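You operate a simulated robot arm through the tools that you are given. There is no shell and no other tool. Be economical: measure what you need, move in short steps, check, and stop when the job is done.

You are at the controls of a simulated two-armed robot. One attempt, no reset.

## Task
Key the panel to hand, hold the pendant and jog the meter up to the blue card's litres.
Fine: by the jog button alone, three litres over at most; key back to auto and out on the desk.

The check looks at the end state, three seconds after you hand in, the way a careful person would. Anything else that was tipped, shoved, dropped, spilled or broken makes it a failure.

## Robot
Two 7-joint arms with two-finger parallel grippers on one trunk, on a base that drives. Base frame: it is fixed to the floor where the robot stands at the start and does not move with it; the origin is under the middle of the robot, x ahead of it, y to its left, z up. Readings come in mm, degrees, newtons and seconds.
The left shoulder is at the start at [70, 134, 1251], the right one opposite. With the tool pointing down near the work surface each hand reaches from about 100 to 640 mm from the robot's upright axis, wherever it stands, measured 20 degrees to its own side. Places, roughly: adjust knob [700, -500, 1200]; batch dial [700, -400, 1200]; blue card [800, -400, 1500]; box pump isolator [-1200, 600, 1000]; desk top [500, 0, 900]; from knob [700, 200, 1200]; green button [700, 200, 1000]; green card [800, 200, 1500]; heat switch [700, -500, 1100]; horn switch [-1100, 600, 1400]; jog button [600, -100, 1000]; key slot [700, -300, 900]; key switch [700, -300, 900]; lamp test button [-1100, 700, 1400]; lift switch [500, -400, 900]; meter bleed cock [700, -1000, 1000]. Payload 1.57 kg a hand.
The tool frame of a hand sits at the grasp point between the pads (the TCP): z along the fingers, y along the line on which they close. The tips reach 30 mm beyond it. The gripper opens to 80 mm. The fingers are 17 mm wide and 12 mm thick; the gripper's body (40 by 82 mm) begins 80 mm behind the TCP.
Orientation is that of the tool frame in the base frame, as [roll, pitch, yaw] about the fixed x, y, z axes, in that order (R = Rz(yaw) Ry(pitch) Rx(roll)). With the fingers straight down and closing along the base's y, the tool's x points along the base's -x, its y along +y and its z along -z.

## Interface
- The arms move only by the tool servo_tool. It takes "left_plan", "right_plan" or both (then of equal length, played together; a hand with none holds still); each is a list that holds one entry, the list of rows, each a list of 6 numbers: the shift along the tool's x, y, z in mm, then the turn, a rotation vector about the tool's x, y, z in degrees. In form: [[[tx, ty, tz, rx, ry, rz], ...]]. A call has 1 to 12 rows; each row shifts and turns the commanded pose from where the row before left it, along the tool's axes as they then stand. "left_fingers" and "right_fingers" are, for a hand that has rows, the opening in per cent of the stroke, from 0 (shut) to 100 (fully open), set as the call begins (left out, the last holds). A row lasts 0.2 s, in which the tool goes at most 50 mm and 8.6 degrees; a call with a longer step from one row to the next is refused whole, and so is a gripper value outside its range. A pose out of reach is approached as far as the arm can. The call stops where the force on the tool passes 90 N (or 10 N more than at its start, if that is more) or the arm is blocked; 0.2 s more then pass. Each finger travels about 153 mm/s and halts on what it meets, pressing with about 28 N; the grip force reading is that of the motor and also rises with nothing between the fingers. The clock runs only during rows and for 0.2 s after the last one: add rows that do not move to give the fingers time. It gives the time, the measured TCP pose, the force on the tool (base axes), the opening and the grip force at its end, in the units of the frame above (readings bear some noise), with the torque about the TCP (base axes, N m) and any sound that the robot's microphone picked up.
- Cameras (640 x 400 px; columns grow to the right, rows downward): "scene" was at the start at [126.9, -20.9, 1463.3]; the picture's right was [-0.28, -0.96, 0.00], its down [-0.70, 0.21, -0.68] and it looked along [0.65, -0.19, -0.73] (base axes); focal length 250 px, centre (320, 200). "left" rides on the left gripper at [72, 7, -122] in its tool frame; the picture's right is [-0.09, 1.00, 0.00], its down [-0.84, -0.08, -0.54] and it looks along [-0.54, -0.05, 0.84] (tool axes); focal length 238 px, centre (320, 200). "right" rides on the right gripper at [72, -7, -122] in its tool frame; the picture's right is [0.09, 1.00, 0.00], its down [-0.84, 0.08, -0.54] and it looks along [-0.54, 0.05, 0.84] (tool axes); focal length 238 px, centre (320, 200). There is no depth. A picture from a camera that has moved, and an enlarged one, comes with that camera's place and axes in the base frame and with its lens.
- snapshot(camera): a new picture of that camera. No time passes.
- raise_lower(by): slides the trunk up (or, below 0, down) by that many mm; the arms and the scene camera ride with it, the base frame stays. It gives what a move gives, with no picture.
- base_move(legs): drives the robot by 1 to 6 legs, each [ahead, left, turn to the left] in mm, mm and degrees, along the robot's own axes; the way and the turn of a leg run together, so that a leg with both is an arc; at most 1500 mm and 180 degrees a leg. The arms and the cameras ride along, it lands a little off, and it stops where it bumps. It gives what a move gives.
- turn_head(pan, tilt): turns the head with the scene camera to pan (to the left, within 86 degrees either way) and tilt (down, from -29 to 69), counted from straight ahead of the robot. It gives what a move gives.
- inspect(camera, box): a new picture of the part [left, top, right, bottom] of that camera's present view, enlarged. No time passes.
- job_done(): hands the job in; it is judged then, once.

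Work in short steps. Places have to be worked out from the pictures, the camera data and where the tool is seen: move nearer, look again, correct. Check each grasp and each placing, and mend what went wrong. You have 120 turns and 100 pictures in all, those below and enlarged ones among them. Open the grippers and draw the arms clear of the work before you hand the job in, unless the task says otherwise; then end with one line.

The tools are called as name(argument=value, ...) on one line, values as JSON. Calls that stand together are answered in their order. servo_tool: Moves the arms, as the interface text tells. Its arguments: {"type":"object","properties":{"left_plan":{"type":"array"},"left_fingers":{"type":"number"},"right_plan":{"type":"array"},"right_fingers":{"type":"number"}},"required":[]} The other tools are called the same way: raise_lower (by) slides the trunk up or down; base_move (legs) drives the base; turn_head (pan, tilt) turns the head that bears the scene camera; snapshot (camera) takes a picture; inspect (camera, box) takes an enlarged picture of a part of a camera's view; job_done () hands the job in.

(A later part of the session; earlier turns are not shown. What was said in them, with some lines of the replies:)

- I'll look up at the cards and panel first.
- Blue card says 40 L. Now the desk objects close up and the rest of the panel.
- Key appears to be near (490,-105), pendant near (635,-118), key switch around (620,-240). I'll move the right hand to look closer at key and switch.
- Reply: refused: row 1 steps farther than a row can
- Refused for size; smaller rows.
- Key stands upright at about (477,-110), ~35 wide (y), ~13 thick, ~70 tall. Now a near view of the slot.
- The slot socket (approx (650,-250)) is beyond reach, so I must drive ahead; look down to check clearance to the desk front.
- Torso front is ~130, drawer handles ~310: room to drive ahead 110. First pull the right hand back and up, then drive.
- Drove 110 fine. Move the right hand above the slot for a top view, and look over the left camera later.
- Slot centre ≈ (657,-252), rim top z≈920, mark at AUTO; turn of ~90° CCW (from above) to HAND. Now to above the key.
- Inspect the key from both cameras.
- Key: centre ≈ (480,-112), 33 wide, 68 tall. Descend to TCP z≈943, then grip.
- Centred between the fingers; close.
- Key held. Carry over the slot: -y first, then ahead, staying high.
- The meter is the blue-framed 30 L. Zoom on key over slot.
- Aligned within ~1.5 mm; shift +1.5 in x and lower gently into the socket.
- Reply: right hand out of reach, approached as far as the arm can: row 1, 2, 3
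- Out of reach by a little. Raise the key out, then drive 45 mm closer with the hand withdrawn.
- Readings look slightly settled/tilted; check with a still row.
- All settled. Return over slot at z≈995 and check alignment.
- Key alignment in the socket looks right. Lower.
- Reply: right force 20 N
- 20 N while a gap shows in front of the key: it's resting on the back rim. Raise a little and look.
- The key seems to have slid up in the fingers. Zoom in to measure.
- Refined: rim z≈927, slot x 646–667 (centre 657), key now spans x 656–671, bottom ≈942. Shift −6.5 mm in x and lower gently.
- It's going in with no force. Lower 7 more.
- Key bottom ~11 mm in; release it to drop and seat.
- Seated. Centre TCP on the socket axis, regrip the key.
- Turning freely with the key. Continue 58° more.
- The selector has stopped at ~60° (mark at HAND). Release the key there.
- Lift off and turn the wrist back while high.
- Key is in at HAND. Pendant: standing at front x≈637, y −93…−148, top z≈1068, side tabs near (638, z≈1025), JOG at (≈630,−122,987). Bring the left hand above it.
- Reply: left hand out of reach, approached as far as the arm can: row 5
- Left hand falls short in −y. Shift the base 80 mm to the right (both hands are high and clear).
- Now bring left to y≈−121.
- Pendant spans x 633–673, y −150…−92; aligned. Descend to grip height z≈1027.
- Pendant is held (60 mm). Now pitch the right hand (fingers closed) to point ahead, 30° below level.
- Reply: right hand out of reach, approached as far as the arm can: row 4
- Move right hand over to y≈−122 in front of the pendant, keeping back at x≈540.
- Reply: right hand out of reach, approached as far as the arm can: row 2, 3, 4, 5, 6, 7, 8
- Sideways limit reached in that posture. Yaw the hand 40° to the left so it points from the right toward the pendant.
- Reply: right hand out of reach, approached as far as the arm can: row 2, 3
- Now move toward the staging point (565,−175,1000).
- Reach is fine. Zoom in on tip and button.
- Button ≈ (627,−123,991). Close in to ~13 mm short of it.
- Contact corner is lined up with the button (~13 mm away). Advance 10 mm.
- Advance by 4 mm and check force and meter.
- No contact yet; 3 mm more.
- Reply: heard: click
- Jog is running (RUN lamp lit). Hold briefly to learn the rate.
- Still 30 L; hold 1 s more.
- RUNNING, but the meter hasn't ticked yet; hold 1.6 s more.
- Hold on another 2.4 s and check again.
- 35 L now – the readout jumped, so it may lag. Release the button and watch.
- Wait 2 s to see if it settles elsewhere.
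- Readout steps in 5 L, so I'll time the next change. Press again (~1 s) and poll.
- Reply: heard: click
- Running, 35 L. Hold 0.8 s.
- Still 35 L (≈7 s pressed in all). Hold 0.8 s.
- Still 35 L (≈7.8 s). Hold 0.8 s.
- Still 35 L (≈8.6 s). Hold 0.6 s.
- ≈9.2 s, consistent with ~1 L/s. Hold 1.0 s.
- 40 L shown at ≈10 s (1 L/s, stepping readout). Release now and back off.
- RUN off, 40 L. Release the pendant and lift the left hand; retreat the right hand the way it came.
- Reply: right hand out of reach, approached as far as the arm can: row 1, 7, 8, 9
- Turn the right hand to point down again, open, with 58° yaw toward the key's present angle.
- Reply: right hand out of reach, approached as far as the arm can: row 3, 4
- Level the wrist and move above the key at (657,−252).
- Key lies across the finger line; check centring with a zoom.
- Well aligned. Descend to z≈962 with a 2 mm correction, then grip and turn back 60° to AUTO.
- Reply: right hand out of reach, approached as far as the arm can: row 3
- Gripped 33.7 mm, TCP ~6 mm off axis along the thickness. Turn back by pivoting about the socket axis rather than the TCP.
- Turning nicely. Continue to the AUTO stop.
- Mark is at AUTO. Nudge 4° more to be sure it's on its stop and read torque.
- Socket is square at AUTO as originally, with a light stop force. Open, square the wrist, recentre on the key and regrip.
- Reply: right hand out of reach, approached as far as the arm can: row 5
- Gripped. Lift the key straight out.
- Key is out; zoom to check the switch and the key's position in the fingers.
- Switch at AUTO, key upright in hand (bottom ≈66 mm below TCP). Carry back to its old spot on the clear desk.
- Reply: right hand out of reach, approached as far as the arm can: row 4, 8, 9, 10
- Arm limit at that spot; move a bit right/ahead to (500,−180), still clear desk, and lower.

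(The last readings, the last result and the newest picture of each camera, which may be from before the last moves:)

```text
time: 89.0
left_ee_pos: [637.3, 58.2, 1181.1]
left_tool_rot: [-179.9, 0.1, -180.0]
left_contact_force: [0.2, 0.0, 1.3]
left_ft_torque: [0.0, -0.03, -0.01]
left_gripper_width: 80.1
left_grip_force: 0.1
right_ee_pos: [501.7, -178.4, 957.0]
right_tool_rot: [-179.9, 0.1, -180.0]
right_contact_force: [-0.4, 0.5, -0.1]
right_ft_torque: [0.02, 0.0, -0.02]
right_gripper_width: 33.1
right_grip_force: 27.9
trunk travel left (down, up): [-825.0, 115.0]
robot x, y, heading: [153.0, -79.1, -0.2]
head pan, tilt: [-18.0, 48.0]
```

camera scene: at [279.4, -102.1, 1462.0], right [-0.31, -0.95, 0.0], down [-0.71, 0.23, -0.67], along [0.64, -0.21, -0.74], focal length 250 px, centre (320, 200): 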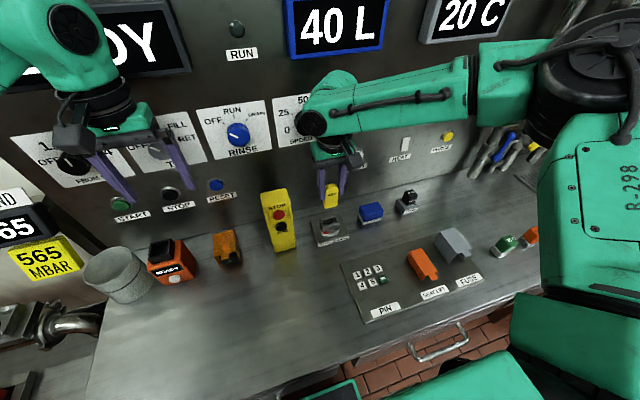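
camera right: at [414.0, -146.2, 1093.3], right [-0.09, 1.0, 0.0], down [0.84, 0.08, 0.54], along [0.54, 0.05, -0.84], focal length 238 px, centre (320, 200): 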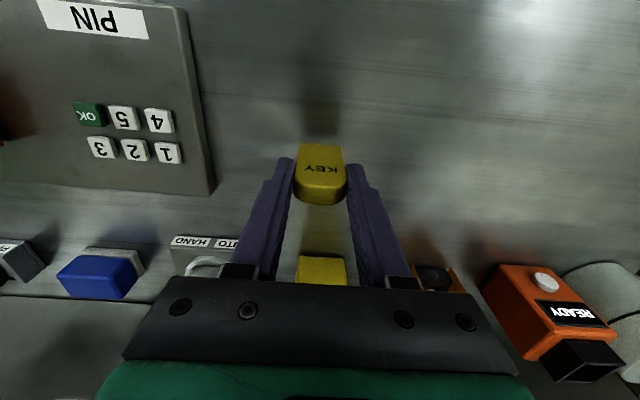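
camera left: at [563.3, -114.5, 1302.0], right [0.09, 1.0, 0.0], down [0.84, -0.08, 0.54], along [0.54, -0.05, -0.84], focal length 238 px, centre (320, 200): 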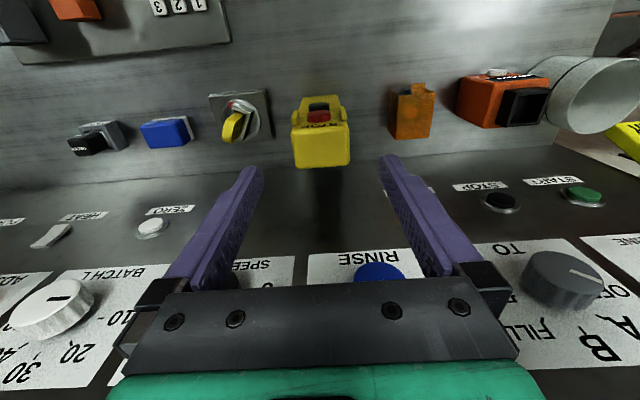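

Reachable. Lower slowly to touch the desk.

servo_tool(right_plan=[[[0, 0, 4, 0, 0, 0], [0, 0, 4, 0, 0, 0], [0, 0, 2, 0, 0, 0], [0, 0, 0, 0, 0, 0]]])

inspect(camera="scene", box=[270, 210, 366, 290])

```text
time: 90.0
left_ee_pos: [636.9, 58.9, 1181.7]
left_tool_rot: [-180.0, 0.0, -179.9]
left_contact_force: [-0.3, -0.3, -0.6]
left_ft_torque: [-0.01, -0.01, -0.04]
left_gripper_width: 79.9
left_grip_force: 0.1
right_ee_pos: [500.6, -179.7, 946.5]
right_tool_rot: [-179.9, 0.0, 180.0]
right_contact_force: [-0.3, -0.5, -0.4]
right_ft_torque: [-0.01, -0.02, 0.0]
right_gripper_width: 33.1
right_grip_force: 28.5
trunk travel left (down, up): [-825.0, 115.0]
robot x, y, heading: [151.3, -79.9, -0.2]
head pan, tilt: [-18.0, 48.0]
```

```text
5.00 times, centred on (318, 250) of scene
camera zoom: at [279.5, -102.0, 1462.0], right [-0.31, -0.95, 0.0], down [-0.71, 0.23, -0.67], along [0.64, -0.21, -0.74], focal length 1248 px, centre (330, -50)
```

zoom: 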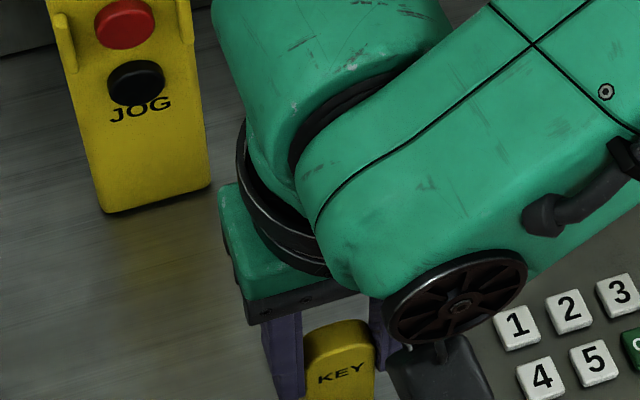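

No contact yet; continue in 2 mm steps.

servo_tool(right_plan=[[[0, 0, 2, 0, 0, 0], [0, 0, 2, 0, 0, 0], [0, 0, 0, 0, 0, 0]]])

```text
time: 90.8
left_ee_pos: [635.7, 57.4, 1181.7]
left_tool_rot: [179.9, 0.1, -179.9]
left_contact_force: [0.4, 0.2, 0.7]
left_ft_torque: [0.01, 0.05, 0.01]
left_gripper_width: 80.0
left_grip_force: 0.0
right_ee_pos: [500.8, -178.7, 944.6]
right_tool_rot: [-179.9, 0.2, -179.9]
right_contact_force: [2.7, -2.6, 21.5]
right_ft_torque: [-0.06, -0.15, 0.0]
right_gripper_width: 33.4
right_grip_force: 27.8
trunk travel left (down, up): [-825.0, 115.0]
robot x, y, heading: [150.5, -78.6, -0.1]
head pan, tilt: [-18.0, 48.0]
```

Contact (21 N). Ease up 2 mm and open the fingers.

servo_tool(right_plan=[[[0, 0, -2, 0, 0, 0], [0, 0, 0, 0, 0, 0]]])

servo_tool(right_plan=[[[0, 0, 0, 0, 0, 0], [0, 0, 0, 0, 0, 0], [0, 0, 0, 0, 0, 0]]], right_fingers=90)

snapshot(camera="right")

```text
time: 91.3
left_ee_pos: [636.9, 56.9, 1180.9]
left_tool_rot: [-179.9, 0.0, 180.0]
left_contact_force: [0.8, -0.1, -0.2]
left_ft_torque: [-0.04, 0.02, 0.03]
left_gripper_width: 79.7
left_grip_force: 0.1
right_ee_pos: [499.5, -178.8, 943.4]
right_tool_rot: [-179.8, -0.3, -180.0]
right_contact_force: [0.8, 0.3, 2.7]
right_ft_torque: [0.08, -0.11, 0.0]
right_gripper_width: 33.2
right_grip_force: 27.9
trunk travel left (down, up): [-825.0, 115.0]
robot x, y, heading: [154.0, -82.7, -0.0]
head pan, tilt: [-18.0, 48.0]
```

```text
time: 92.2
left_ee_pos: [636.8, 57.5, 1181.3]
left_tool_rot: [180.0, 0.0, -179.9]
left_contact_force: [-0.2, 0.7, 0.7]
left_ft_torque: [0.0, -0.01, -0.01]
left_gripper_width: 80.0
left_grip_force: 0.0
right_ee_pos: [501.6, -179.2, 943.4]
right_tool_rot: [-180.0, 0.0, 180.0]
right_contact_force: [0.2, 0.5, 0.8]
right_ft_torque: [-0.01, 0.01, 0.0]
right_gripper_width: 71.7
right_grip_force: 0.0
trunk travel left (down, up): [-825.0, 115.0]
robot x, y, heading: [155.2, -80.1, 0.1]
head pan, tilt: [-18.0, 48.0]
```

```text
8 pictures are left
camera right: at [430.1, -185.1, 1064.6], right [-0.09, 1.0, 0.0], down [0.84, 0.08, 0.54], along [0.54, 0.05, -0.84], focal length 238 px, centre (320, 200)
```

right: 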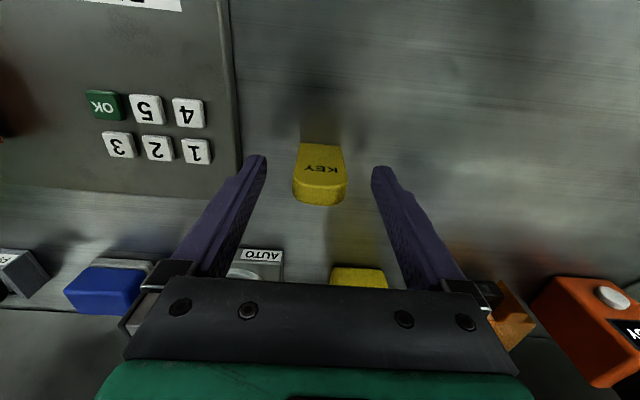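

Key stands free and upright. Lift the right hand straight up and draw back, then check the whole scene.

servo_tool(right_plan=[[[0, 0, -30, 0, 0, 0], [0, 0, -40, 0, 0, 0], [0, 0, -45, 0, 0, 0], [0, 0, -45, 0, 0, 0], [0, -45, 0, 0, 0, 0], [0, -45, 0, 0, 0, 0], [0, -45, 0, 0, 0, 0], [0, -45, 0, 0, 0, 0], [0, 0, 0, 0, 0, 0]]])

servo_tool(left_plan=[[[30, 20, -20, 0, 0, 0], [30, 20, -20, 0, 0, 0], [30, 20, 0, 0, 0, 0], [0, 0, 0, 0, 0, 0]]])

snapshot(camera="scene")

inspect(camera="scene", box=[230, 180, 390, 290])

```text
time: 94.2
left_ee_pos: [638.6, 57.9, 1181.9]
left_tool_rot: [-179.9, 0.0, -179.9]
left_contact_force: [-0.4, 0.1, -0.2]
left_ft_torque: [-0.01, 0.01, 0.01]
left_gripper_width: 80.0
left_grip_force: 0.0
right_ee_pos: [501.5, -356.8, 1102.5]
right_tool_rot: [-179.7, -0.1, -179.9]
right_contact_force: [-0.7, -0.2, 0.2]
right_ft_torque: [-0.03, 0.01, 0.04]
right_gripper_width: 71.9
right_grip_force: 0.1
trunk travel left (down, up): [-825.0, 115.0]
robot x, y, heading: [151.2, -79.7, -0.2]
head pan, tilt: [-18.0, 48.0]
```

```text
time: 95.2
left_ee_pos: [551.1, 117.7, 1223.3]
left_tool_rot: [-180.0, 0.0, -179.9]
left_contact_force: [0.9, -0.1, 0.6]
left_ft_torque: [-0.02, 0.0, 0.0]
left_gripper_width: 80.1
left_grip_force: 0.0
right_ee_pos: [501.1, -357.4, 1103.6]
right_tool_rot: [-179.9, -0.1, -179.9]
right_contact_force: [-0.4, -0.5, 0.5]
right_ft_torque: [0.01, 0.03, 0.0]
right_gripper_width: 72.2
right_grip_force: 0.0
trunk travel left (down, up): [-825.0, 115.0]
robot x, y, heading: [152.2, -80.9, -0.2]
head pan, tilt: [-18.0, 48.0]
```

```text
7 pictures are left
camera scene: at [280.1, -102.7, 1461.9], right [-0.31, -0.95, 0.0], down [-0.71, 0.23, -0.67], along [0.64, -0.21, -0.74], focal length 250 px, centre (320, 200)
```

scene: 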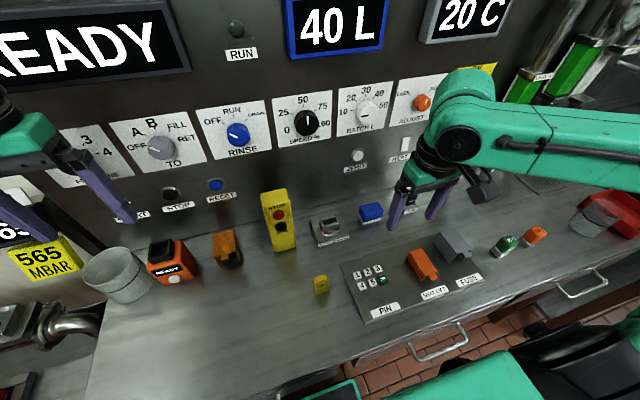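

```text
3.64 times, centred on (310, 235) of scene
camera zoom: at [280.1, -102.7, 1461.9], right [-0.31, -0.95, 0.0], down [-0.71, 0.23, -0.67], along [0.64, -0.21, -0.74], focal length 907 px, centre (356, 73)
```

zoom: 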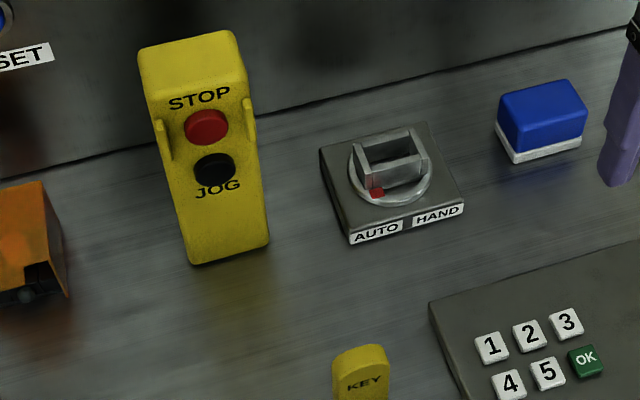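

The picture shows the meter at 40 L and the panel READY. The switch is at AUTO, the key is upright on the desk, the pendant is standing, and both arms are clear. Handing in.

job_done()

```text
The job is handed in.
```

The meter reads 40 L, as on the blue card, and got there by the jog button alone. Its readout moves in 5 L steps; by my timing (about 1 L/s) it should be under 1 L over. The switch is back at AUTO, the key stands on the desk, the pendant stands in its place, and both arms are clear.
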